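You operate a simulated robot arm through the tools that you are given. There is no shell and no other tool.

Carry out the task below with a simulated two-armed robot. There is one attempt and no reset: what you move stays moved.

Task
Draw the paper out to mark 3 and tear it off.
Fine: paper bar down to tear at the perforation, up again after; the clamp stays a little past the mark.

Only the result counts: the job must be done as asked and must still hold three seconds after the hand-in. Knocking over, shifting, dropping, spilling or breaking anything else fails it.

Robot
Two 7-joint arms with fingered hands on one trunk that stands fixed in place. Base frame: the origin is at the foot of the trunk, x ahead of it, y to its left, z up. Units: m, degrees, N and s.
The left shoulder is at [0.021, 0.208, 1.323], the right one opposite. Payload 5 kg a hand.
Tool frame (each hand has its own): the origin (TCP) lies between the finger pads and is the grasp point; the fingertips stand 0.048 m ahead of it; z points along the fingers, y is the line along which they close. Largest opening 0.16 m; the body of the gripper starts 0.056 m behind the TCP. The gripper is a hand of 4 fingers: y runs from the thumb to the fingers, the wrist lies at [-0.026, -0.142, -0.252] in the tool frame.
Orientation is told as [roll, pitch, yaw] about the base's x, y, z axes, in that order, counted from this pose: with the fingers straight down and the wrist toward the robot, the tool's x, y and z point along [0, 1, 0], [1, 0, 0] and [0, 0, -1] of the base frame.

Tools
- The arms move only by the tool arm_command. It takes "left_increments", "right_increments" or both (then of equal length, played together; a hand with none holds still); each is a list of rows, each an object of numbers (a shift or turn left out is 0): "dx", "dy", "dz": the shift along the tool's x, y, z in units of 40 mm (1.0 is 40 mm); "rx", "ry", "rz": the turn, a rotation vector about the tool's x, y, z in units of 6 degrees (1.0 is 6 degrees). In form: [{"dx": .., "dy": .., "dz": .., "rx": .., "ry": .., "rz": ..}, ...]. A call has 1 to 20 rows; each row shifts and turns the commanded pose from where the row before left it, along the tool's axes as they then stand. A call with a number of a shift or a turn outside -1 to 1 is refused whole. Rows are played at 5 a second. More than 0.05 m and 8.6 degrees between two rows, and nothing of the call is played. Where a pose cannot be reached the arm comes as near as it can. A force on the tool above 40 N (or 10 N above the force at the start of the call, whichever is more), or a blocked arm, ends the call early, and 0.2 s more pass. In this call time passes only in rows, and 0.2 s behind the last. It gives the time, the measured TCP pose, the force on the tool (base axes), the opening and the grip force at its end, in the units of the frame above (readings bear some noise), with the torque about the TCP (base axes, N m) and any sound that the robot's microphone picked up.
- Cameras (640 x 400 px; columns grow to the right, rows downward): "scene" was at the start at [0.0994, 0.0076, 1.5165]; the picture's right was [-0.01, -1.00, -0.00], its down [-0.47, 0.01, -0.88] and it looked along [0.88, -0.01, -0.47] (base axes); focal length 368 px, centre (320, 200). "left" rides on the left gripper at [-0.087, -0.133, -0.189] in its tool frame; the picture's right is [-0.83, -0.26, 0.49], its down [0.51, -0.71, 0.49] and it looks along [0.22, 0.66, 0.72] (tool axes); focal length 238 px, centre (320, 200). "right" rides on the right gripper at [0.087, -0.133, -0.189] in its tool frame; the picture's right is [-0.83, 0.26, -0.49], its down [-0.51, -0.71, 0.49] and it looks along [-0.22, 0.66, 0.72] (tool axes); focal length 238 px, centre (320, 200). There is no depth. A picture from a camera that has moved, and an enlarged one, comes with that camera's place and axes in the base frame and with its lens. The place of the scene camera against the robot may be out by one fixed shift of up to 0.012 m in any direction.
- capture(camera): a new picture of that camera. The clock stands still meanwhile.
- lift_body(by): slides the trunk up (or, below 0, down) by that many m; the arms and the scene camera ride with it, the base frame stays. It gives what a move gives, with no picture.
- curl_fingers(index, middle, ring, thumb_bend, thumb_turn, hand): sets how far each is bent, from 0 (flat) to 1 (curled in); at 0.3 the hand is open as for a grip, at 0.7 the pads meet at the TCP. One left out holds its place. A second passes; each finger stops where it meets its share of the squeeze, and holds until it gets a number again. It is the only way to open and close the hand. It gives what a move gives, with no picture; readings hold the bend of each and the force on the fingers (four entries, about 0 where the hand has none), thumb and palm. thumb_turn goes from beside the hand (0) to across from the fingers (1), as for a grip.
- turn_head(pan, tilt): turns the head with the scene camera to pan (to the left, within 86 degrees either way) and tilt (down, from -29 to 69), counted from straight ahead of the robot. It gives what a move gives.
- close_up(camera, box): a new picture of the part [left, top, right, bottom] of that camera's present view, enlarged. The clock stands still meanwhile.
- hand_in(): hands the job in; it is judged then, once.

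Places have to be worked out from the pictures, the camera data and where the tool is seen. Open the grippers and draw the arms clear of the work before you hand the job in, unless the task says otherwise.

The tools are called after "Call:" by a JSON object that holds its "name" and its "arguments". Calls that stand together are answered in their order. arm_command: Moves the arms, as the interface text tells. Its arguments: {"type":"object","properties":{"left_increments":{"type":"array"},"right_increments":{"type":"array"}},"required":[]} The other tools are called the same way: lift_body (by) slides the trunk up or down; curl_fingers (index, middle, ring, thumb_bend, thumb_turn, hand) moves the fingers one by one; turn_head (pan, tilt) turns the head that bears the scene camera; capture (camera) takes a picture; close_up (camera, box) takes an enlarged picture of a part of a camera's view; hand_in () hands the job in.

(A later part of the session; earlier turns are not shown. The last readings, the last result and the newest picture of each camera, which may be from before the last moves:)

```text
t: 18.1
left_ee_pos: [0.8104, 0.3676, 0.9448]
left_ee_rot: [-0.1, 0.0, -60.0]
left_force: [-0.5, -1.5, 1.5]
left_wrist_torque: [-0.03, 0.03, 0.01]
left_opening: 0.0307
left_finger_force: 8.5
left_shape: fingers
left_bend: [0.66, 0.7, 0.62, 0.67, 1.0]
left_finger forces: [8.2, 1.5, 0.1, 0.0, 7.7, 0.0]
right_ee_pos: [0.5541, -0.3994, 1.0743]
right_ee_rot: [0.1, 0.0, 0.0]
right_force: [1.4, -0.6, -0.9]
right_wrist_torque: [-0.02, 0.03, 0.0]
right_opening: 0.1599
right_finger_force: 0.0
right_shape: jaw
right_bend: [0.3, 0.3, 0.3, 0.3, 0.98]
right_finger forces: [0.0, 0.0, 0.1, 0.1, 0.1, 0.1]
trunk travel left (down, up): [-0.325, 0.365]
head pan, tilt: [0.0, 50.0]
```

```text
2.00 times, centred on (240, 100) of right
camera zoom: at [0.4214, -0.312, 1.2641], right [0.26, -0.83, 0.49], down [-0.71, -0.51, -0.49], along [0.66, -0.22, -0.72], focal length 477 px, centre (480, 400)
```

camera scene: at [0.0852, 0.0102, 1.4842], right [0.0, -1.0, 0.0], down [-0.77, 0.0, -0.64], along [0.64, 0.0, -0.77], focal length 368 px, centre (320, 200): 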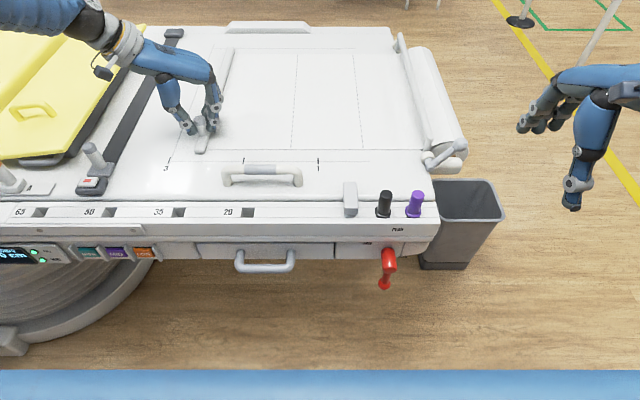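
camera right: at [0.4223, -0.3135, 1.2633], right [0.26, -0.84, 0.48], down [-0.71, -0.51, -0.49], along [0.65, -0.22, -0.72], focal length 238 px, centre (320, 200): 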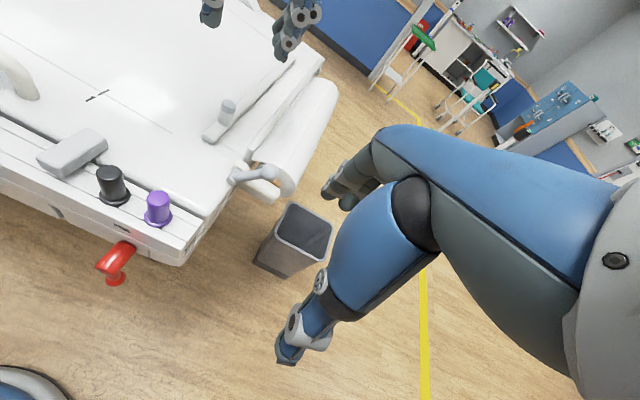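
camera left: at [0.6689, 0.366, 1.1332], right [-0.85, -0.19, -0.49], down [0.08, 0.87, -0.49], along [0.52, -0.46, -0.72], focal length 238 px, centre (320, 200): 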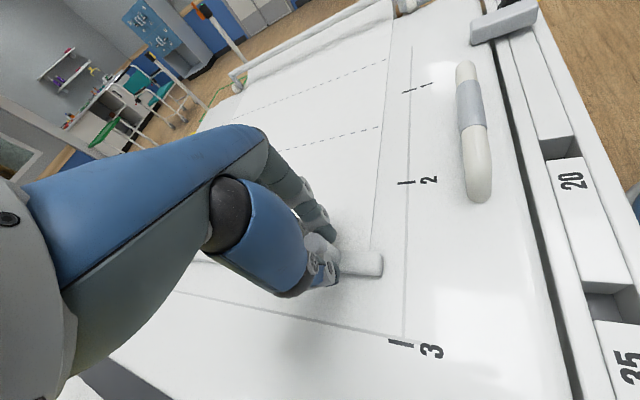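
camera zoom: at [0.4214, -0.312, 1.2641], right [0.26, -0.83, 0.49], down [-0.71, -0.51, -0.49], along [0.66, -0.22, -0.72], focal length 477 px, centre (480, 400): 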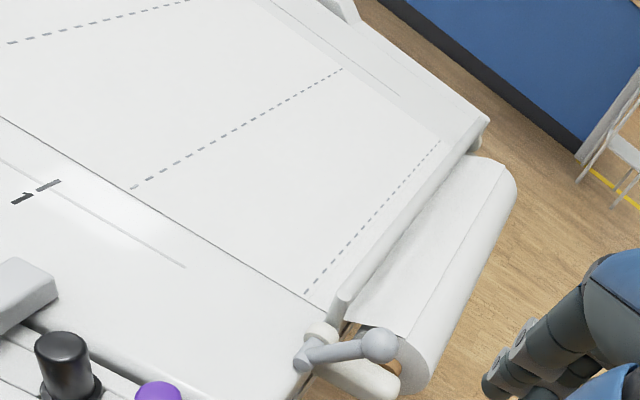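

The clamp's middle is at the mark and the third perforation is now on the table at y≈-0.212, right where the bar should land. I nudge the clamp 3 mm further, and shape the right hand as a closed pinch for pushing the ball.

Call:
{"name": "arm_command", "arguments": {"left_increments": [{"dx": 0.04, "dy": -0.07}]}}

Call:
{"name": "curl_fingers", "arguments": {"hand": "right", "index": 0.68, "middle": 0.68, "ring": 0.68, "thumb_bend": 0.68, "thumb_turn": 1.0}}

Call:
{"name": "arm_command", "arguments": {"right_increments": [{"dy": 0.7}, {"dy": 0.75}, {"dy": 0.75}, {"dy": 0.75, "dx": 0.2}, {"dy": 0.65, "dx": 0.2}]}}

Call:
{"name": "capture", "arguments": {"camera": "scene"}}

Call:
{"name": "capture", "arguments": {"camera": "right"}}

```text
t: 18.4
left_ee_pos: [0.8102, 0.3707, 0.9449]
left_ee_rot: [-0.1, 0.0, -60.1]
left_force: [-1.3, -4.3, 2.4]
left_wrist_torque: [-0.19, 0.04, 0.0]
left_opening: 0.0305
left_finger_force: 9.0
left_shape: fingers
left_bend: [0.65, 0.7, 0.62, 0.67, 1.0]
left_finger forces: [9.7, 1.3, 0.0, 0.0, 6.8, 0.0]
right_ee_pos: [0.5547, -0.4007, 1.0736]
right_ee_rot: [-0.1, 0.0, 0.0]
right_force: [-0.4, 0.5, 0.5]
right_wrist_torque: [-0.02, 0.04, -0.03]
right_opening: 0.1597
right_finger_force: 0.0
right_shape: jaw
right_bend: [0.3, 0.3, 0.3, 0.3, 0.98]
right_finger forces: [0.1, 0.1, 0.0, 0.0, 0.0, 0.0]
trunk travel left (down, up): [-0.325, 0.365]
head pan, tilt: [0.0, 50.0]
```

```text
t: 19.4
left_ee_pos: [0.8106, 0.3717, 0.9452]
left_ee_rot: [-0.1, 0.0, -59.9]
left_force: [-1.6, -4.6, 1.3]
left_wrist_torque: [-0.16, 0.04, -0.01]
left_opening: 0.0303
left_finger_force: 9.3
left_shape: fingers
left_bend: [0.65, 0.7, 0.62, 0.67, 1.0]
left_finger forces: [9.8, 1.0, 0.0, 0.0, 6.9, 0.0]
right_ee_pos: [0.5533, -0.4003, 1.0738]
right_ee_rot: [0.0, 0.0, 0.0]
right_force: [0.5, 0.8, -0.5]
right_wrist_torque: [0.01, 0.02, -0.02]
right_opening: 0.0208
right_finger_force: 0.1
right_shape: fingers
right_bend: [0.68, 0.68, 0.68, 0.68, 1.0]
right_finger forces: [0.1, 0.1, 0.0, 0.1, 0.0, 0.1]
trunk travel left (down, up): [-0.325, 0.365]
head pan, tilt: [0.0, 50.0]
```

```text
t: 20.6
left_ee_pos: [0.8119, 0.3708, 0.9447]
left_ee_rot: [0.0, 0.0, -60.1]
left_force: [-2.2, -2.3, 2.1]
left_wrist_torque: [-0.11, 0.11, 0.01]
left_opening: 0.0303
left_finger_force: 9.0
left_shape: fingers
left_bend: [0.65, 0.7, 0.62, 0.67, 1.0]
left_finger forces: [9.1, 0.8, 0.0, 0.1, 7.8, 0.1]
right_ee_pos: [0.6992, -0.3845, 1.0709]
right_ee_rot: [0.0, 0.1, 0.1]
right_force: [-0.6, 0.6, 0.0]
right_wrist_torque: [-0.04, 0.01, 0.0]
right_opening: 0.0206
right_finger_force: 0.0
right_shape: fingers
right_bend: [0.68, 0.68, 0.68, 0.68, 1.0]
right_finger forces: [0.1, 0.0, 0.0, 0.0, 0.0, 0.1]
trunk travel left (down, up): [-0.325, 0.365]
head pan, tilt: [0.0, 50.0]
```

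```text
taken
camera scene: at [0.0853, 0.0088, 1.4841], right [0.0, -1.0, 0.0], down [-0.77, 0.0, -0.64], along [0.64, 0.0, -0.77], focal length 368 px, centre (320, 200)
```

scene: 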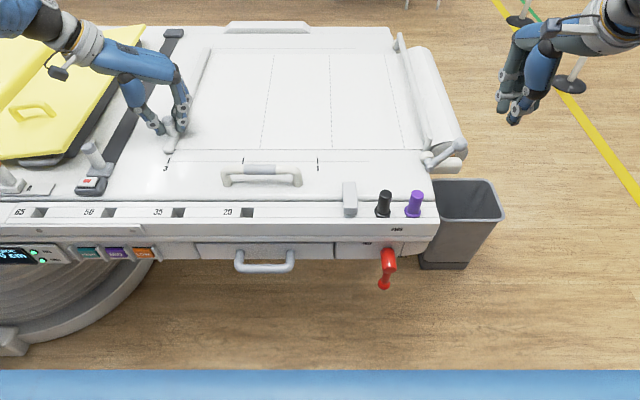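

```text
taken
camera right: at [0.5657, -0.2964, 1.2618], right [0.26, -0.83, 0.49], down [-0.71, -0.51, -0.49], along [0.66, -0.22, -0.72], focal length 238 px, centre (320, 200)
```

right: 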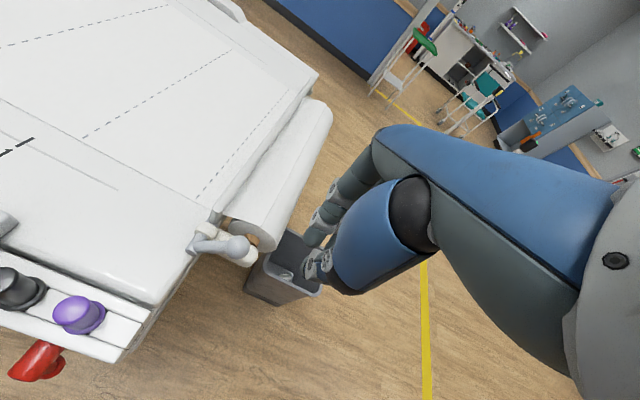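

Both hands are ready; the right pinch stands right of the ball. I lower it to ball height, still at y≈-0.385.

Call:
{"name": "arm_command", "arguments": {"right_increments": [{"dz": 0.8}, {"dz": 0.8}, {"dz": 0.8}, {"dz": 0.4}]}}

Call:
{"name": "close_up", "arguments": {"camera": "scene", "box": [380, 60, 560, 200]}}

Call:
{"name": "close_up", "arguments": {"camera": "right", "box": [150, 130, 400, 330]}}

```text
t: 21.6
left_ee_pos: [0.8111, 0.3713, 0.9441]
left_ee_rot: [0.1, 0.0, -59.9]
left_force: [-2.2, -2.7, 2.6]
left_wrist_torque: [-0.17, 0.07, -0.02]
left_opening: 0.0301
left_finger_force: 8.5
left_shape: fingers
left_bend: [0.65, 0.7, 0.62, 0.67, 1.0]
left_finger forces: [9.4, 1.0, 0.0, 0.0, 7.4, 0.1]
right_ee_pos: [0.7008, -0.3849, 0.9571]
right_ee_rot: [0.0, 0.0, 0.0]
right_force: [-0.3, 1.0, 0.4]
right_wrist_torque: [0.01, 0.08, 0.02]
right_opening: 0.0208
right_finger_force: 0.2
right_shape: fingers
right_bend: [0.68, 0.68, 0.68, 0.68, 1.0]
right_finger forces: [0.0, 0.0, 0.0, 0.1, 0.0, 0.0]
trunk travel left (down, up): [-0.325, 0.365]
head pan, tilt: [0.0, 50.0]
```

```text
2.86 times, centred on (470, 130) of scene
camera zoom: at [0.0853, 0.0083, 1.4841], right [0.0, -1.0, 0.0], down [-0.77, 0.0, -0.64], along [0.64, 0.0, -0.77], focal length 1051 px, centre (-109, 400)
```

zoom: 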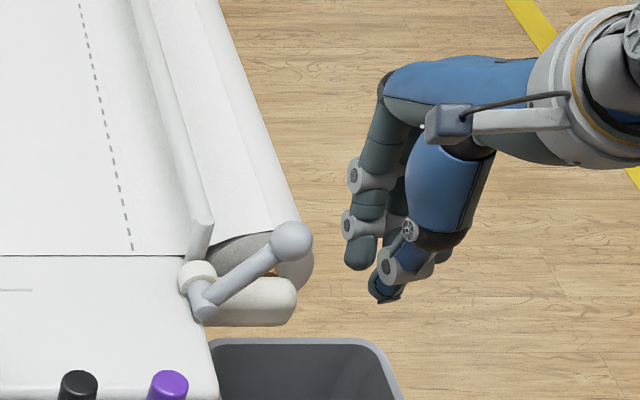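

```text
2.00 times, centred on (275, 230) of right
camera zoom: at [0.566, -0.2971, 1.1484], right [0.26, -0.83, 0.49], down [-0.71, -0.51, -0.49], along [0.66, -0.22, -0.72], focal length 477 px, centre (410, 140)
```

zoom: 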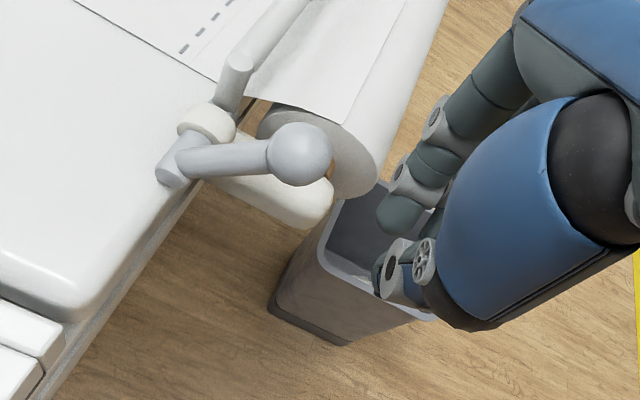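

The index tip lies near (0.713, -0.374), level with the ball. I back off 12 mm in x so that only the index meets the ball, and push left slowly in small steps.

Call:
{"name": "arm_command", "arguments": {"right_increments": [{"dy": -0.3}, {"dx": 0.4}, {"dx": 0.4}, {"dx": 0.25}, {"dx": 0.25}, {"dx": 0.25}]}}

Call:
{"name": "close_up", "arguments": {"camera": "scene", "box": [380, 60, 560, 200]}}

Call:
{"name": "close_up", "arguments": {"camera": "right", "box": [150, 130, 400, 330]}}

```text
t: 23.1
left_ee_pos: [0.8109, 0.3719, 0.9445]
left_ee_rot: [0.0, 0.1, -60.1]
left_force: [-0.7, -3.2, 1.6]
left_wrist_torque: [-0.09, 0.03, 0.01]
left_opening: 0.0306
left_finger_force: 9.0
left_shape: fingers
left_bend: [0.65, 0.7, 0.62, 0.67, 1.0]
left_finger forces: [9.6, 0.9, 0.1, 0.0, 7.0, 0.0]
right_ee_pos: [0.6899, -0.3221, 0.9594]
right_ee_rot: [0.0, 0.0, 0.0]
right_force: [2.3, -1.7, 2.1]
right_wrist_torque: [0.0, -0.04, -0.08]
right_opening: 0.0215
right_finger_force: 1.4
right_shape: fingers
right_bend: [0.67, 0.68, 0.68, 0.68, 1.0]
right_finger forces: [2.5, 0.0, 0.1, 0.0, 0.0, 0.0]
trunk travel left (down, up): [-0.325, 0.365]
head pan, tilt: [0.0, 50.0]
```

```text
2.86 times, centred on (470, 130) of scene
camera zoom: at [0.0853, 0.0088, 1.4841], right [0.0, -1.0, 0.0], down [-0.77, 0.0, -0.64], along [0.64, 0.0, -0.77], focal length 1051 px, centre (-109, 400)
```

zoom: 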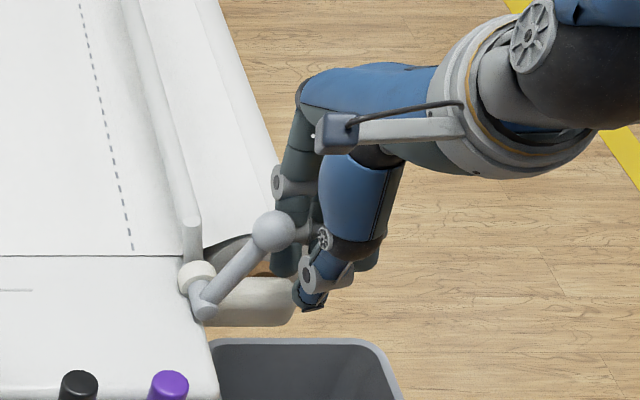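

```text
2.00 times, centred on (275, 230) of right
camera zoom: at [0.5553, -0.2343, 1.1499], right [0.26, -0.83, 0.49], down [-0.71, -0.51, -0.49], along [0.66, -0.22, -0.72], focal length 477 px, centre (410, 140)
```

zoom: 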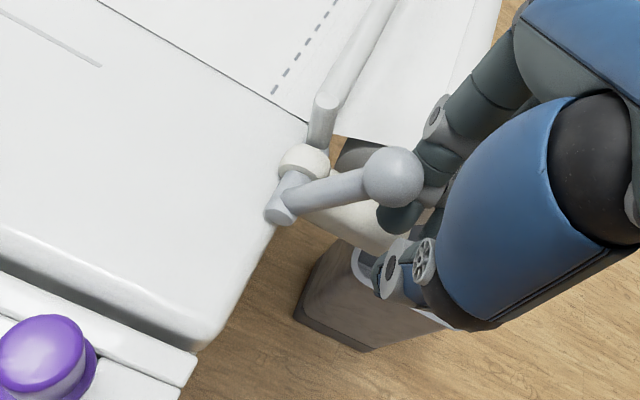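

The lever and bar follow the push, but the index meets the ball on its far side. I back off a little, shift 12 mm nearer the robot, and push on.

Call:
{"name": "arm_command", "arguments": {"right_increments": [{"dx": -0.35}, {"dy": -0.3}, {"dx": 0.35}, {"dx": 0.25}, {"dx": 0.25}]}}

Call:
{"name": "close_up", "arguments": {"camera": "scene", "box": [360, 60, 540, 200]}}

Call:
{"name": "close_up", "arguments": {"camera": "right", "box": [150, 130, 400, 330]}}

```text
t: 24.2
left_ee_pos: [0.8112, 0.3712, 0.9445]
left_ee_rot: [-0.1, 0.0, -60.0]
left_force: [-1.1, -3.5, 1.2]
left_wrist_torque: [-0.19, 0.0, 0.0]
left_opening: 0.0305
left_finger_force: 8.7
left_shape: fingers
left_bend: [0.65, 0.7, 0.62, 0.67, 1.0]
left_finger forces: [9.7, 1.2, 0.1, 0.1, 6.5, 0.1]
right_ee_pos: [0.676, -0.301, 0.9594]
right_ee_rot: [0.0, 0.1, -0.1]
right_force: [0.3, 0.1, -0.1]
right_wrist_torque: [-0.05, 0.0, 0.0]
right_opening: 0.0209
right_finger_force: 0.2
right_shape: fingers
right_bend: [0.68, 0.68, 0.68, 0.68, 1.0]
right_finger forces: [0.0, 0.0, 0.1, 0.1, 0.0, 0.1]
trunk travel left (down, up): [-0.325, 0.365]
head pan, tilt: [0.0, 50.0]
```

```text
2.86 times, centred on (450, 130) of scene
camera zoom: at [0.085, 0.009, 1.4841], right [0.0, -1.0, 0.0], down [-0.77, 0.0, -0.64], along [0.64, 0.0, -0.77], focal length 1051 px, centre (-51, 400)
```

zoom: 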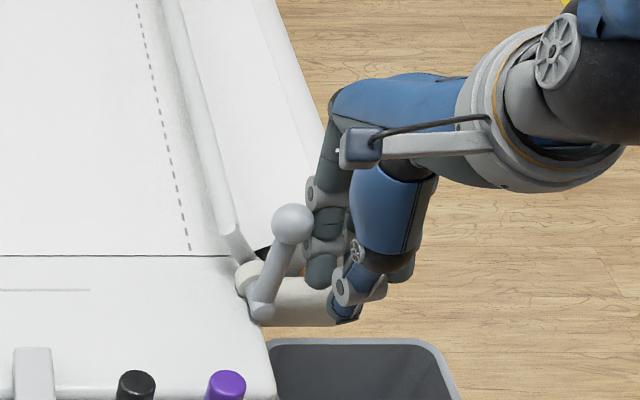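

```text
2.00 times, centred on (275, 230) of right
camera zoom: at [0.5424, -0.2136, 1.1502], right [0.26, -0.83, 0.49], down [-0.71, -0.51, -0.49], along [0.66, -0.22, -0.72], focal length 477 px, centre (410, 140)
```

zoom: 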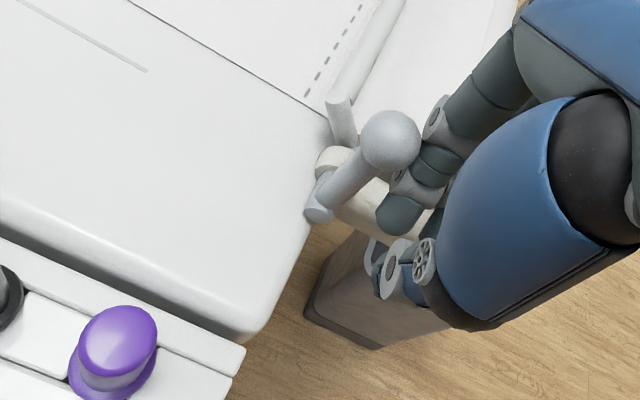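

The lever swings freely with the ball now near the top of its arc. I keep pushing left in 10 mm steps.

Call:
{"name": "arm_command", "arguments": {"right_increments": [{"dx": 0.25}, {"dx": 0.25}, {"dx": 0.25}, {"dx": 0.25}]}}

Call:
{"name": "close_up", "arguments": {"camera": "scene", "box": [360, 60, 540, 200]}}

Call:
{"name": "close_up", "arguments": {"camera": "right", "box": [150, 130, 400, 330]}}

```text
t: 25.2
left_ee_pos: [0.8108, 0.3708, 0.946]
left_ee_rot: [-0.1, -0.1, -60.0]
left_force: [-0.9, -2.5, 0.5]
left_wrist_torque: [-0.14, 0.08, 0.01]
left_opening: 0.0305
left_finger_force: 8.6
left_shape: fingers
left_bend: [0.65, 0.7, 0.62, 0.67, 1.0]
left_finger forces: [9.0, 1.1, 0.1, 0.1, 7.1, 0.0]
right_ee_pos: [0.6752, -0.2616, 0.959]
right_ee_rot: [-0.1, 0.0, 0.0]
right_force: [0.2, 0.4, -0.3]
right_wrist_torque: [0.0, 0.01, -0.03]
right_opening: 0.0207
right_finger_force: 0.1
right_shape: fingers
right_bend: [0.68, 0.68, 0.68, 0.68, 1.0]
right_finger forces: [0.1, 0.0, 0.0, 0.1, 0.0, 0.1]
trunk travel left (down, up): [-0.325, 0.365]
head pan, tilt: [0.0, 50.0]
```

```text
2.86 times, centred on (450, 130) of scene
camera zoom: at [0.0851, 0.0089, 1.4841], right [0.0, -1.0, 0.0], down [-0.77, 0.0, -0.64], along [0.64, 0.0, -0.77], focal length 1051 px, centre (-51, 400)
```

zoom: 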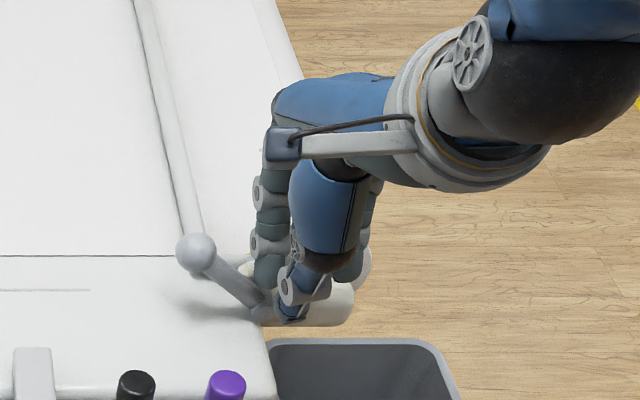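

```text
2.00 times, centred on (275, 230) of right
camera zoom: at [0.5426, -0.1733, 1.1502], right [0.26, -0.83, 0.49], down [-0.71, -0.51, -0.49], along [0.66, -0.22, -0.72], focal length 477 px, centre (410, 140)
```

zoom: 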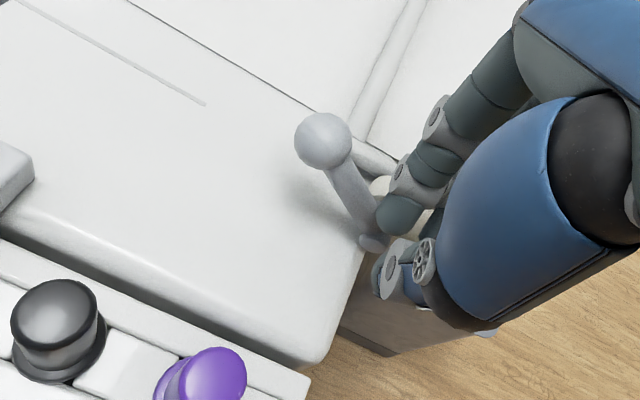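

The bar tipped over and now lies down on the paper, with the ball at about y≈-0.19. I check how the bar lies against the perforation.

Call:
{"name": "close_up", "arguments": {"camera": "scene", "box": [360, 30, 450, 170]}}

Call:
{"name": "close_up", "arguments": {"camera": "right", "box": [180, 50, 380, 210]}}

Call:
{"name": "close_up", "arguments": {"camera": "left", "box": [150, 0, 450, 200]}}

```text
2.86 times, centred on (405, 100) of scene
camera zoom: at [0.0851, 0.0089, 1.4841], right [0.0, -1.0, 0.0], down [-0.77, 0.0, -0.64], along [0.64, 0.0, -0.77], focal length 1051 px, centre (77, 486)
```

zoom: 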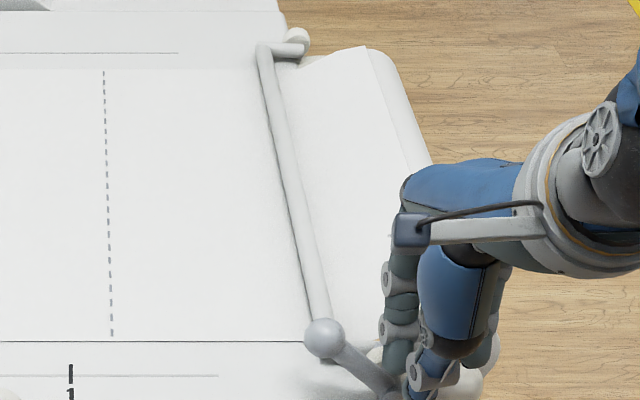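

```text
2.50 times, centred on (280, 130) of right
camera zoom: at [0.5426, -0.1733, 1.1502], right [0.26, -0.83, 0.49], down [-0.71, -0.51, -0.49], along [0.66, -0.22, -0.72], focal length 596 px, centre (420, 375)
```

zoom: 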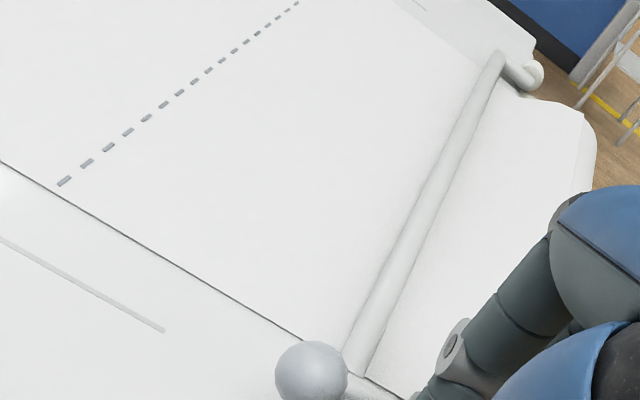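

```text
2.00 times, centred on (300, 100) of left
camera zoom: at [0.6696, 0.443, 1.1332], right [-0.85, -0.19, -0.49], down [0.08, 0.87, -0.49], along [0.52, -0.46, -0.72], focal length 477 px, centre (360, 400)
```

zoom: 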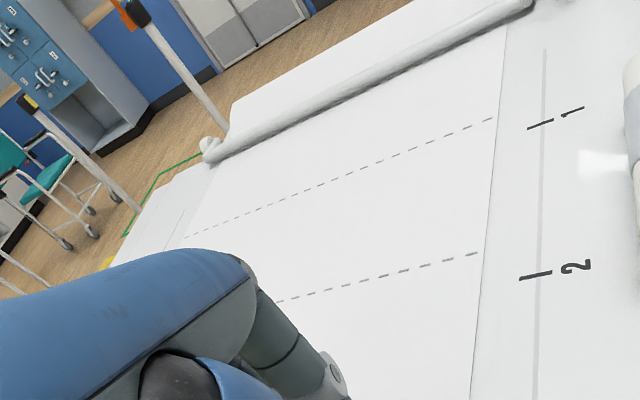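

The third perforation is now hidden right under the lowered bar. I press the lever gently on with the right index to hold the bar down, watching the force.

Call:
{"name": "arm_command", "arguments": {"right_increments": [{"dx": 0.25}, {"dx": 0.2}, {"dx": 0.15}]}}

Call:
{"name": "close_up", "arguments": {"camera": "scene", "box": [360, 60, 540, 200]}}

Call:
{"name": "close_up", "arguments": {"camera": "right", "box": [150, 130, 400, 330]}}

```text
t: 26.1
left_ee_pos: [0.8112, 0.3707, 0.9441]
left_ee_rot: [0.0, 0.0, -60.1]
left_force: [1.9, -3.3, -1.2]
left_wrist_torque: [-0.17, -0.04, 0.04]
left_opening: 0.0303
left_finger_force: 8.4
left_shape: fingers
left_bend: [0.65, 0.7, 0.62, 0.67, 1.0]
left_finger forces: [9.5, 1.3, 0.1, 0.0, 6.0, 0.1]
right_ee_pos: [0.676, -0.2391, 0.9606]
right_ee_rot: [0.1, 0.0, -0.2]
right_force: [-6.6, -8.4, 6.6]
right_wrist_torque: [-0.27, 0.08, -0.06]
right_opening: 0.0128
right_finger_force: 5.8
right_shape: fingers
right_bend: [0.7, 0.68, 0.68, 0.68, 1.0]
right_finger forces: [11.6, 0.0, 0.0, 0.0, 0.0, 0.1]
trunk travel left (down, up): [-0.325, 0.365]
head pan, tilt: [0.0, 50.0]
```

```text
2.86 times, centred on (450, 130) of scene
camera zoom: at [0.0846, 0.0081, 1.4842], right [0.0, -1.0, 0.0], down [-0.77, 0.0, -0.64], along [0.64, 0.0, -0.77], focal length 1051 px, centre (-51, 400)
```

zoom: 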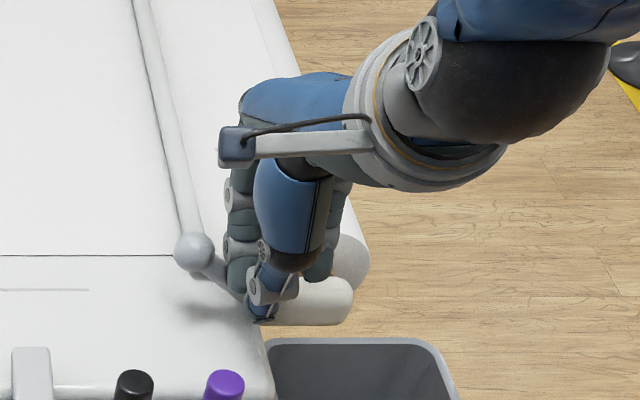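

```text
2.00 times, centred on (275, 230) of right
camera zoom: at [0.5421, -0.1509, 1.1506], right [0.26, -0.83, 0.49], down [-0.71, -0.51, -0.49], along [0.66, -0.22, -0.72], focal length 477 px, centre (410, 140)
```

zoom: 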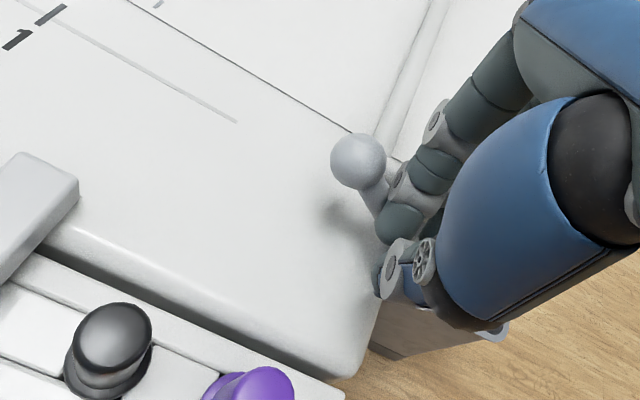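

The lever is held down with about 12 N and the bar presses on the paper. Now I pull the clamp on in small 4 mm steps to tear at the perforation.

Call:
{"name": "arm_command", "arguments": {"left_increments": [{"dx": 0.05, "dy": -0.087}, {"dx": 0.05, "dy": -0.087}, {"dx": 0.05, "dy": -0.087}]}}

Call:
{"name": "close_up", "arguments": {"camera": "scene", "box": [360, 30, 450, 170]}}

Call:
{"name": "close_up", "arguments": {"camera": "scene", "box": [120, 20, 240, 190]}}

```text
t: 26.9
left_ee_pos: [0.8106, 0.3818, 0.946]
left_ee_rot: [-0.1, -0.1, -59.9]
left_force: [-2.2, -11.1, -1.8]
left_wrist_torque: [-0.43, 0.05, -0.01]
left_opening: 0.0308
left_finger_force: 9.3
left_shape: fingers
left_bend: [0.64, 0.69, 0.62, 0.67, 1.0]
left_finger forces: [13.1, 1.3, 0.1, 0.1, 3.9, 0.0]
right_ee_pos: [0.6763, -0.2391, 0.9605]
right_ee_rot: [0.1, -0.1, -0.1]
right_force: [-5.7, -6.4, 4.8]
right_wrist_torque: [-0.18, 0.15, -0.03]
right_opening: 0.0126
right_finger_force: 5.1
right_shape: fingers
right_bend: [0.7, 0.68, 0.68, 0.68, 1.0]
right_finger forces: [9.3, 0.0, 0.0, 0.1, 0.1, 0.0]
trunk travel left (down, up): [-0.325, 0.365]
head pan, tilt: [0.0, 50.0]
```

```text
2.86 times, centred on (405, 100) of scene
camera zoom: at [0.0845, 0.0077, 1.4842], right [0.0, -1.0, 0.0], down [-0.77, 0.0, -0.64], along [0.64, 0.0, -0.77], focal length 1051 px, centre (77, 486)
```

zoom: 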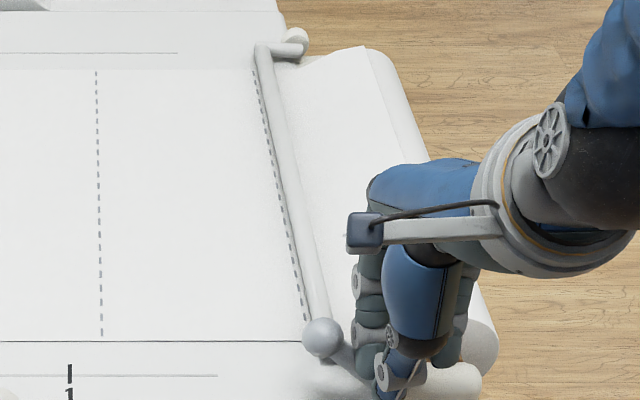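

```text
2.35 times, centred on (180, 105) of scene
camera zoom: at [0.0845, 0.0077, 1.4842], right [0.0, -1.0, 0.0], down [-0.77, 0.0, -0.64], along [0.64, 0.0, -0.77], focal length 866 px, centre (649, 424)
```

zoom: 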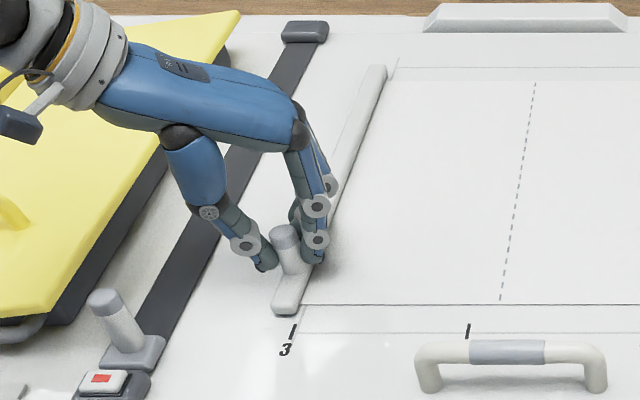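

The perforation has just come out on the left side of the bar and the pull is 11 N, but nothing has torn yet. I press the lever harder before pulling further, so that the paper does not slip.

Call:
{"name": "arm_command", "arguments": {"right_increments": [{"dx": 0.08, "dz": 0.08}, {"dx": 0.08, "dz": 0.08}]}}

Call:
{"name": "close_up", "arguments": {"camera": "right", "box": [150, 50, 400, 330]}}

```text
t: 27.4
left_ee_pos: [0.8096, 0.3833, 0.9467]
left_ee_rot: [0.0, 0.1, -60.0]
left_force: [-1.2, -9.4, -3.1]
left_wrist_torque: [-0.36, 0.07, -0.04]
left_opening: 0.0308
left_finger_force: 8.8
left_shape: fingers
left_bend: [0.64, 0.69, 0.62, 0.67, 1.0]
left_finger forces: [12.2, 1.3, 0.0, 0.0, 4.2, 0.1]
right_ee_pos: [0.6765, -0.2345, 0.9551]
right_ee_rot: [0.0, -0.3, 0.0]
right_force: [-8.1, -13.2, 14.7]
right_wrist_torque: [-0.16, 0.04, -0.1]
right_opening: 0.0089
right_finger_force: 11.3
right_shape: fingers
right_bend: [0.7, 0.68, 0.68, 0.68, 1.0]
right_finger forces: [21.1, 0.1, 0.0, 0.0, 0.0, 0.0]
trunk travel left (down, up): [-0.325, 0.365]
head pan, tilt: [0.0, 50.0]
```

```text
1.43 times, centred on (275, 190) of right
camera zoom: at [0.5427, -0.1453, 1.1451], right [0.26, -0.84, 0.49], down [-0.71, -0.5, -0.49], along [0.66, -0.22, -0.72], focal length 340 px, centre (384, 214)
```

zoom: 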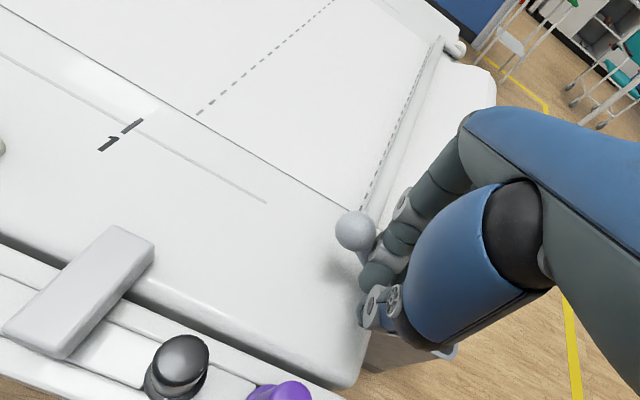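

The lever press is now about 21 N. I give the clamp a short, brisk 8 mm pull.

Call:
{"name": "arm_command", "arguments": {"left_increments": [{"dx": 0.1, "dy": -0.173}]}}

Call:
{"name": "close_up", "arguments": {"camera": "scene", "box": [360, 30, 450, 170]}}

Call:
{"name": "close_up", "arguments": {"camera": "scene", "box": [120, 20, 240, 190]}}

```text
t: 27.9
left_ee_pos: [0.8107, 0.3968, 0.946]
left_ee_rot: [0.4, 0.1, -59.8]
left_force: [0.2, 2.9, 0.2]
left_wrist_torque: [-0.07, 0.02, 0.01]
left_opening: 0.0309
left_finger_force: 9.3
left_shape: fingers
left_bend: [0.65, 0.7, 0.62, 0.67, 1.0]
left_finger forces: [7.4, 1.9, 0.1, 0.0, 8.5, 0.0]
right_ee_pos: [0.6742, -0.2318, 0.9548]
right_ee_rot: [0.0, -0.1, -0.1]
right_force: [-10.4, -15.2, 12.1]
right_wrist_torque: [-0.23, 0.1, -0.15]
right_opening: 0.0087
right_finger_force: 11.3
right_shape: fingers
right_bend: [0.7, 0.68, 0.68, 0.68, 1.0]
right_finger forces: [22.4, 0.1, 0.0, 0.0, 0.0, 0.0]
trunk travel left (down, up): [-0.325, 0.365]
head pan, tilt: [0.0, 50.0]
```

```text
2.86 times, centred on (405, 100) of scene
camera zoom: at [0.0836, 0.0084, 1.4843], right [0.0, -1.0, 0.0], down [-0.77, 0.0, -0.64], along [0.64, 0.0, -0.77], focal length 1051 px, centre (77, 486)
```

zoom: 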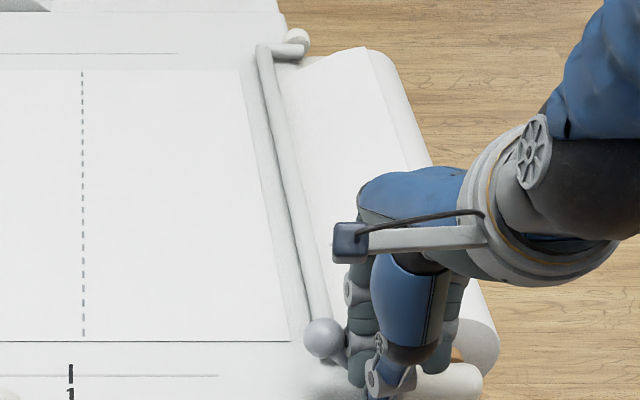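

```text
2.35 times, centred on (180, 105) of scene
camera zoom: at [0.0836, 0.0084, 1.4843], right [0.0, -1.0, 0.0], down [-0.77, 0.0, -0.64], along [0.64, 0.0, -0.77], focal length 866 px, centre (649, 424)
```

zoom: 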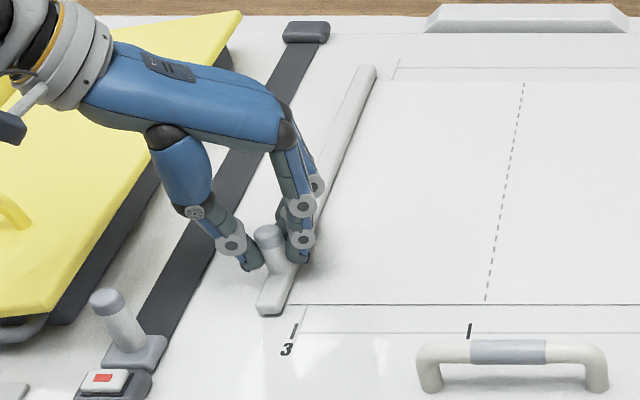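

The sheet has torn off: there is a clear gap between its edge and the bar, and the pull on the left hand dropped away. I open the left hand, leaving the clamp a little past the mark, and lift it off.

Call:
{"name": "curl_fingers", "arguments": {"hand": "left", "index": 0.55, "middle": 0.55, "ring": 0.55, "thumb_bend": 0.5}}

Call:
{"name": "arm_command", "arguments": {"left_increments": [{"dz": -0.4}, {"dz": -0.6}, {"dz": -0.8}, {"dz": -0.8}, {"dz": -0.8}, {"dz": -0.8}]}}

Call:
{"name": "capture", "arguments": {"camera": "scene"}}

Call:
{"name": "capture", "arguments": {"camera": "left"}}

```text
t: 28.9
left_ee_pos: [0.81, 0.3926, 0.9443]
left_ee_rot: [0.0, 0.0, -60.0]
left_force: [0.5, 0.7, -0.3]
left_wrist_torque: [-0.02, -0.01, -0.01]
left_opening: 0.0803
left_finger_force: 0.0
left_shape: fingers
left_bend: [0.55, 0.55, 0.55, 0.5, 1.0]
left_finger forces: [0.1, 0.0, 0.0, 0.0, 0.0, 0.0]
right_ee_pos: [0.6759, -0.2304, 0.9527]
right_ee_rot: [0.0, 0.0, 0.0]
right_force: [-10.3, -12.5, 8.6]
right_wrist_torque: [-0.17, 0.15, -0.06]
right_opening: 0.0086
right_finger_force: 10.2
right_shape: fingers
right_bend: [0.7, 0.68, 0.68, 0.68, 1.0]
right_finger forces: [19.7, 0.0, 0.0, 0.1, 0.1, 0.1]
trunk travel left (down, up): [-0.325, 0.365]
head pan, tilt: [0.0, 50.0]
```

```text
t: 30.2
left_ee_pos: [0.8077, 0.3914, 1.1149]
left_ee_rot: [0.0, 0.1, -60.0]
left_force: [-0.3, -0.9, -0.4]
left_wrist_torque: [0.02, -0.09, 0.0]
left_opening: 0.0805
left_finger_force: 0.1
left_shape: fingers
left_bend: [0.55, 0.55, 0.55, 0.5, 1.0]
left_finger forces: [0.0, 0.0, 0.0, 0.0, 0.0, 0.1]
right_ee_pos: [0.6752, -0.2323, 0.9541]
right_ee_rot: [0.1, -0.1, 0.0]
right_force: [-11.2, -10.4, 7.0]
right_wrist_torque: [-0.15, 0.16, -0.03]
right_opening: 0.0089
right_finger_force: 8.2
right_shape: fingers
right_bend: [0.7, 0.68, 0.68, 0.68, 1.0]
right_finger forces: [17.0, 0.0, 0.0, 0.1, 0.0, 0.0]
trunk travel left (down, up): [-0.325, 0.365]
head pan, tilt: [0.0, 50.0]
```

```text
taken
camera scene: at [0.0834, 0.0075, 1.4842], right [0.0, -1.0, 0.0], down [-0.77, 0.0, -0.64], along [0.64, 0.0, -0.77], focal length 368 px, centre (320, 200)
```

scene: 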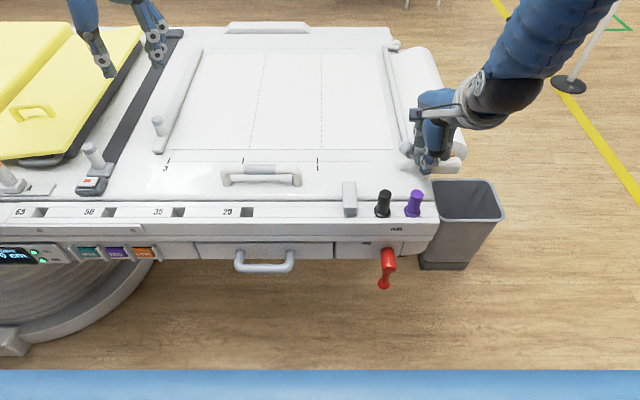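

```text
taken
camera left: at [0.6674, 0.4615, 1.3038], right [-0.85, -0.19, -0.49], down [0.08, 0.87, -0.49], along [0.52, -0.46, -0.72], focal length 238 px, centre (320, 200)
```

left: 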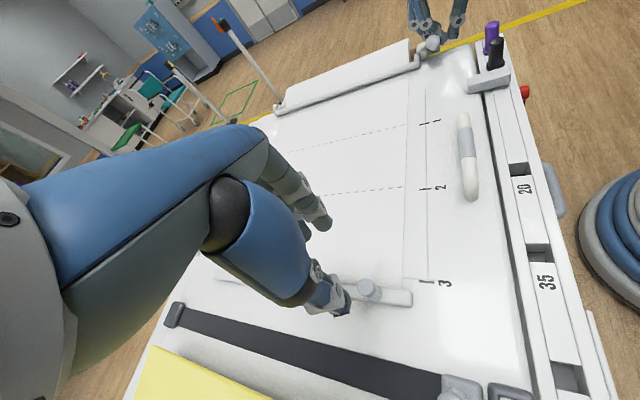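

The left hand is clear and the clamp rests past mark 3. Next I take the right hand off the lever, raise it and carry it over to the left side of the ball.

Call:
{"name": "arm_command", "arguments": {"right_increments": [{"dx": -0.4}, {"dz": -0.6}, {"dz": -0.7}, {"dz": -0.8}, {"dx": 0.7}, {"dx": 0.8}, {"dx": 0.8}, {"dx": 0.8}, {"dx": 0.7}]}}

Call:
{"name": "close_up", "arguments": {"camera": "scene", "box": [320, 40, 500, 220]}}

Call:
{"name": "capture", "arguments": {"camera": "right"}}

```text
t: 32.2
left_ee_pos: [0.8107, 0.3923, 1.1129]
left_ee_rot: [0.0, -0.1, -60.0]
left_force: [-0.2, 0.6, -0.7]
left_wrist_torque: [-0.08, -0.01, -0.01]
left_opening: 0.0804
left_finger_force: 0.1
left_shape: fingers
left_bend: [0.55, 0.55, 0.55, 0.5, 1.0]
left_finger forces: [0.1, 0.0, 0.1, 0.0, 0.0, 0.1]
right_ee_pos: [0.6754, -0.0957, 1.0375]
right_ee_rot: [-0.1, 0.0, 0.0]
right_force: [-0.2, -0.7, -0.2]
right_wrist_torque: [-0.04, -0.03, 0.0]
right_opening: 0.0205
right_finger_force: 0.1
right_shape: fingers
right_bend: [0.68, 0.68, 0.68, 0.68, 1.0]
right_finger forces: [0.1, 0.0, 0.1, 0.0, 0.0, 0.1]
trunk travel left (down, up): [-0.325, 0.365]
head pan, tilt: [0.0, 50.0]
```

```text
2.22 times, centred on (410, 130) of scene
camera zoom: at [0.0851, 0.0099, 1.4841], right [0.0, -1.0, 0.0], down [-0.77, 0.0, -0.64], along [0.64, 0.0, -0.77], focal length 818 px, centre (120, 356)
```

zoom: 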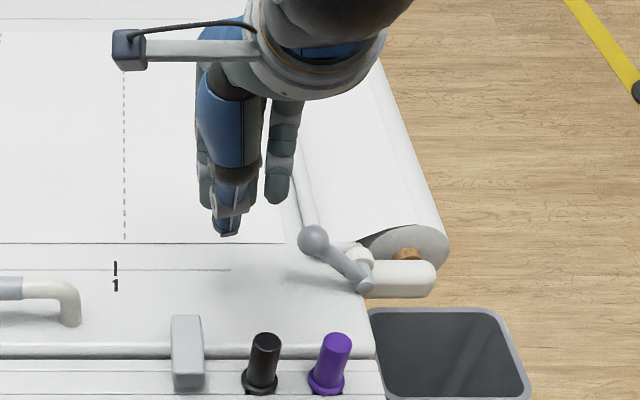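

```text
taken
camera right: at [0.5425, -0.0075, 1.2277], right [0.26, -0.83, 0.49], down [-0.71, -0.51, -0.49], along [0.66, -0.22, -0.72], focal length 238 px, centre (320, 200)
```

right: 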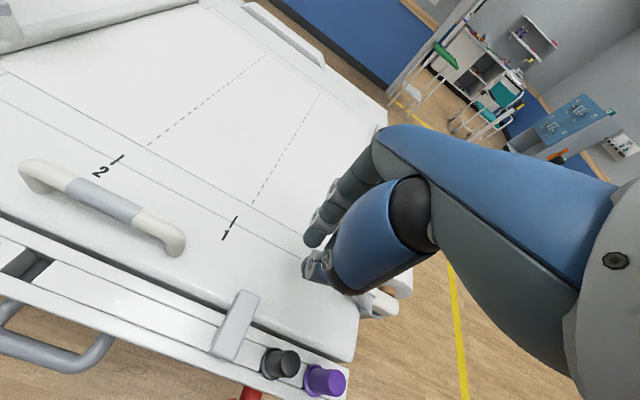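

The bar stays down by itself. The ring fingertip is about 1.5 cm left of the ball; I lower the hand beside the ball.

Call:
{"name": "arm_command", "arguments": {"right_increments": [{"dx": 0.12, "dy": -0.15}, {"dz": 0.7}, {"dz": 0.7}, {"dz": 0.5}]}}

Call:
{"name": "close_up", "arguments": {"camera": "scene", "box": [320, 40, 500, 220]}}

Call:
{"name": "close_up", "arguments": {"camera": "left", "box": [360, 0, 560, 130]}}

```text
t: 33.2
left_ee_pos: [0.8108, 0.3922, 1.1135]
left_ee_rot: [-0.1, 0.0, -59.9]
left_force: [0.6, -0.3, -0.9]
left_wrist_torque: [-0.02, 0.05, -0.06]
left_opening: 0.0803
left_finger_force: 0.0
left_shape: fingers
left_bend: [0.55, 0.55, 0.55, 0.5, 1.0]
left_finger forces: [0.1, 0.0, 0.0, 0.0, 0.1, 0.0]
right_ee_pos: [0.6702, -0.0917, 0.9615]
right_ee_rot: [0.0, -0.1, 0.0]
right_force: [0.7, -0.4, 0.3]
right_wrist_torque: [0.01, 0.13, 0.01]
right_opening: 0.0205
right_finger_force: 0.1
right_shape: fingers
right_bend: [0.68, 0.68, 0.68, 0.68, 1.0]
right_finger forces: [0.0, 0.0, 0.1, 0.0, 0.0, 0.1]
trunk travel left (down, up): [-0.325, 0.365]
head pan, tilt: [0.0, 50.0]
```

```text
2.22 times, centred on (410, 130) of scene
camera zoom: at [0.0862, 0.009, 1.484], right [0.0, -1.0, 0.0], down [-0.77, 0.0, -0.64], along [0.64, 0.0, -0.77], focal length 818 px, centre (120, 356)
```

zoom: 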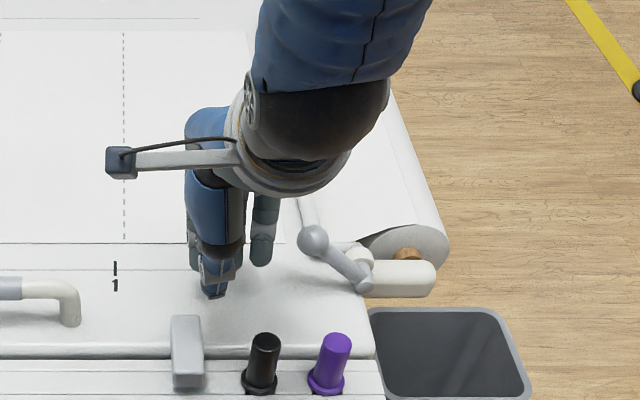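

```text
3.08 times, centred on (460, 65) of left
camera zoom: at [0.6699, 0.4631, 1.3016], right [-0.85, -0.19, -0.49], down [0.08, 0.87, -0.49], along [0.52, -0.46, -0.72], focal length 733 px, centre (-111, 615)
```

zoom: 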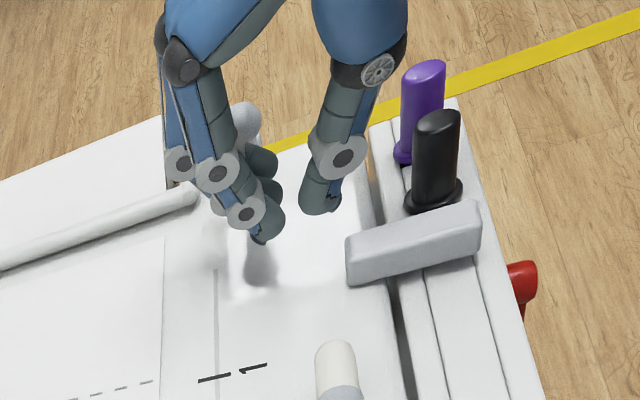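

The ring finger stands left of the ball at ball height. I push the ball back right in small steps to raise the bar.

Call:
{"name": "arm_command", "arguments": {"right_increments": [{"dx": -0.3}, {"dx": -0.3}, {"dx": -0.3}, {"dx": -0.3}, {"dx": -0.3}]}}

Call:
{"name": "close_up", "arguments": {"camera": "scene", "box": [320, 40, 500, 220]}}

Call:
{"name": "close_up", "arguments": {"camera": "left", "box": [360, 0, 560, 130]}}

```text
t: 34.3
left_ee_pos: [0.8114, 0.3886, 1.1133]
left_ee_rot: [0.0, -0.1, -60.2]
left_force: [1.0, -1.9, 0.7]
left_wrist_torque: [0.15, 0.06, 0.01]
left_opening: 0.0805
left_finger_force: 0.0
left_shape: fingers
left_bend: [0.55, 0.55, 0.55, 0.5, 1.0]
left_finger forces: [0.1, 0.0, 0.1, 0.0, 0.0, 0.1]
right_ee_pos: [0.6751, -0.131, 0.9694]
right_ee_rot: [0.3, -1.1, 0.4]
right_force: [-1.4, 24.5, 23.7]
right_wrist_torque: [-0.74, -0.54, 0.63]
right_opening: 0.0203
right_finger_force: 14.3
right_shape: fingers
right_bend: [0.68, 0.68, 0.71, 0.68, 1.0]
right_finger forces: [0.1, 0.1, 29.7, 0.0, 0.0, 0.1]
trunk travel left (down, up): [-0.325, 0.365]
head pan, tilt: [0.0, 50.0]
stopped in row 5 (right hand): the force on the tool passed its limit at 47 N (the readings are from after the stop); the commanded pose is now the measured one
```

```text
2.22 times, centred on (410, 130) of scene
camera zoom: at [0.0843, 0.0101, 1.4844], right [0.0, -1.0, 0.0], down [-0.77, 0.0, -0.64], along [0.64, 0.0, -0.77], focal length 818 px, centre (120, 356)
```

zoom: 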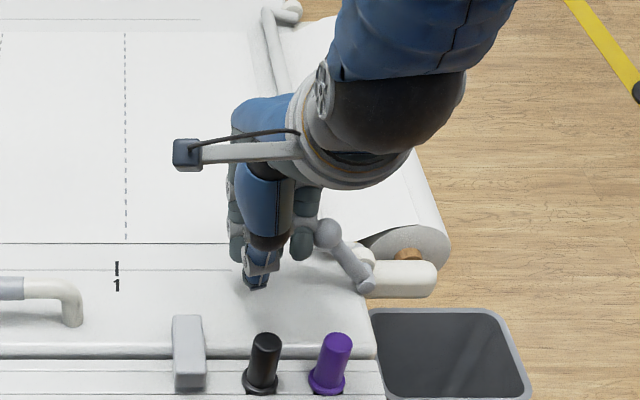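

```text
3.08 times, centred on (460, 65) of left
camera zoom: at [0.6697, 0.4608, 1.3028], right [-0.85, -0.19, -0.49], down [0.09, 0.87, -0.49], along [0.52, -0.46, -0.72], focal length 733 px, centre (-111, 615)
```

zoom: 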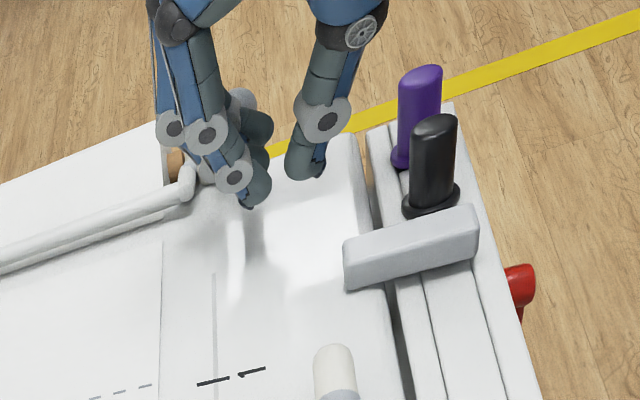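

The horizontal push jammed because at this angle the ball must rise along its arc; the lever is now at about 51°. I ease the hand up first and then follow the ball's arc, up and right.

Call:
{"name": "arm_command", "arguments": {"right_increments": [{"dz": -0.2}, {"dx": -0.13, "dz": -0.12}, {"dx": -0.15, "dz": -0.1}]}}

Call:
{"name": "close_up", "arguments": {"camera": "scene", "box": [320, 40, 500, 220]}}

Call:
{"name": "close_up", "arguments": {"camera": "left", "box": [360, 0, 560, 130]}}

```text
t: 35.1
left_ee_pos: [0.8116, 0.3892, 1.114]
left_ee_rot: [0.0, 0.0, -60.1]
left_force: [0.2, 0.0, -0.1]
left_wrist_torque: [-0.06, -0.04, 0.03]
left_opening: 0.0805
left_finger_force: 0.0
left_shape: fingers
left_bend: [0.55, 0.55, 0.55, 0.5, 1.0]
left_finger forces: [0.0, 0.1, 0.1, 0.1, 0.0, 0.1]
right_ee_pos: [0.672, -0.1467, 0.9796]
right_ee_rot: [0.2, -0.5, 0.2]
right_force: [0.2, 0.9, -0.2]
right_wrist_torque: [-0.05, -0.02, 0.02]
right_opening: 0.0202
right_finger_force: 0.6
right_shape: fingers
right_bend: [0.68, 0.68, 0.68, 0.68, 1.0]
right_finger forces: [0.0, 0.0, 0.7, 0.1, 0.0, 0.0]
trunk travel left (down, up): [-0.325, 0.365]
head pan, tilt: [0.0, 50.0]
```

```text
2.22 times, centred on (410, 130) of scene
camera zoom: at [0.0855, 0.0083, 1.484], right [0.0, -1.0, 0.0], down [-0.77, 0.0, -0.64], along [0.64, 0.0, -0.77], focal length 818 px, centre (120, 356)
```

zoom: 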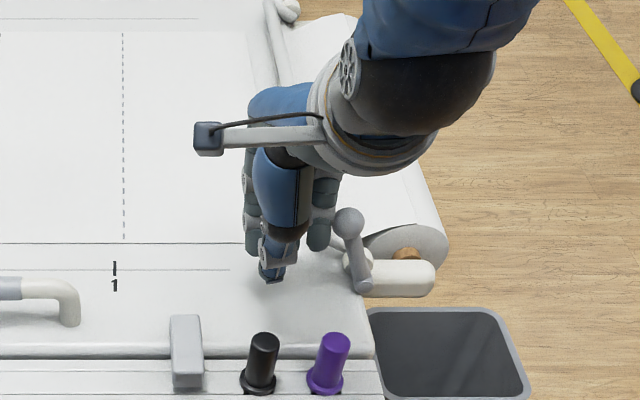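

```text
3.08 times, centred on (460, 65) of left
camera zoom: at [0.6699, 0.4615, 1.3021], right [-0.85, -0.19, -0.49], down [0.08, 0.87, -0.49], along [0.52, -0.46, -0.72], focal length 733 px, centre (-111, 615)
```

zoom: 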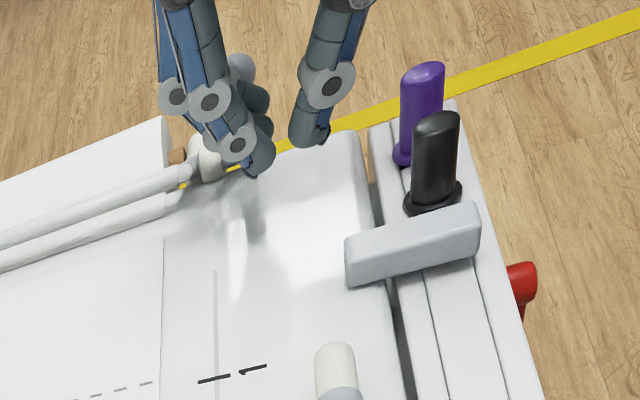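

The bar is rising and the force is near zero now. I continue along the arc over the top.

Call:
{"name": "arm_command", "arguments": {"right_increments": [{"dx": -0.35, "dz": -0.09}, {"dx": -0.36, "dz": -0.03}, {"dx": -0.36, "dz": 0.03}, {"dx": -0.35, "dz": 0.05}]}}

Call:
{"name": "close_up", "arguments": {"camera": "scene", "box": [340, 40, 520, 220]}}

Call:
{"name": "close_up", "arguments": {"camera": "left", "box": [360, 0, 560, 130]}}

```text
t: 36.1
left_ee_pos: [0.8097, 0.3891, 1.1129]
left_ee_rot: [0.0, -0.1, -60.2]
left_force: [0.5, -0.8, 0.1]
left_wrist_torque: [0.02, 0.04, -0.01]
left_opening: 0.0807
left_finger_force: 0.2
left_shape: fingers
left_bend: [0.55, 0.55, 0.55, 0.5, 1.0]
left_finger forces: [0.0, 0.0, 0.0, 0.1, 0.0, 0.0]
right_ee_pos: [0.6734, -0.2019, 0.9828]
right_ee_rot: [0.3, -0.6, 0.2]
right_force: [0.0, -0.3, -0.3]
right_wrist_torque: [-0.02, 0.02, 0.03]
right_opening: 0.0203
right_finger_force: 0.4
right_shape: fingers
right_bend: [0.68, 0.68, 0.68, 0.68, 1.0]
right_finger forces: [0.0, 0.0, 0.3, 0.1, 0.1, 0.1]
trunk travel left (down, up): [-0.325, 0.365]
head pan, tilt: [0.0, 50.0]
```

```text
2.22 times, centred on (430, 130) of scene
camera zoom: at [0.0855, 0.0082, 1.4841], right [0.0, -1.0, 0.0], down [-0.77, 0.0, -0.64], along [0.64, 0.0, -0.77], focal length 818 px, centre (76, 356)
```

zoom: 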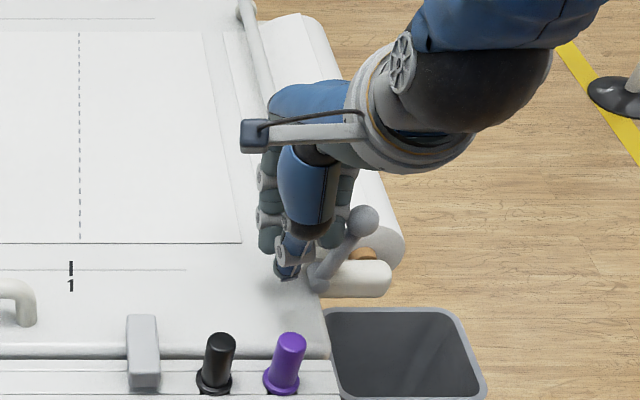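

```text
3.08 times, centred on (460, 65) of left
camera zoom: at [0.67, 0.461, 1.3024], right [-0.85, -0.19, -0.49], down [0.08, 0.87, -0.49], along [0.52, -0.46, -0.72], focal length 733 px, centre (-111, 615)
```

zoom: 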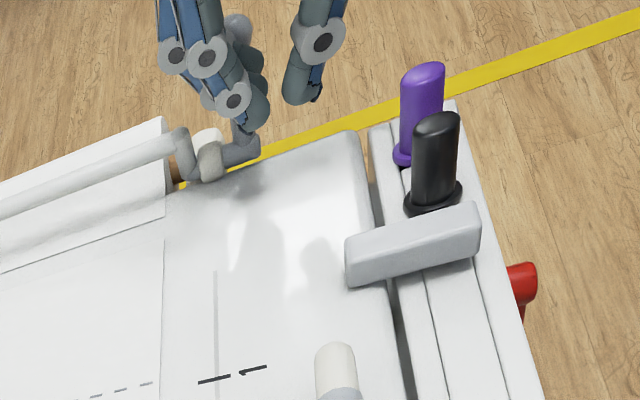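

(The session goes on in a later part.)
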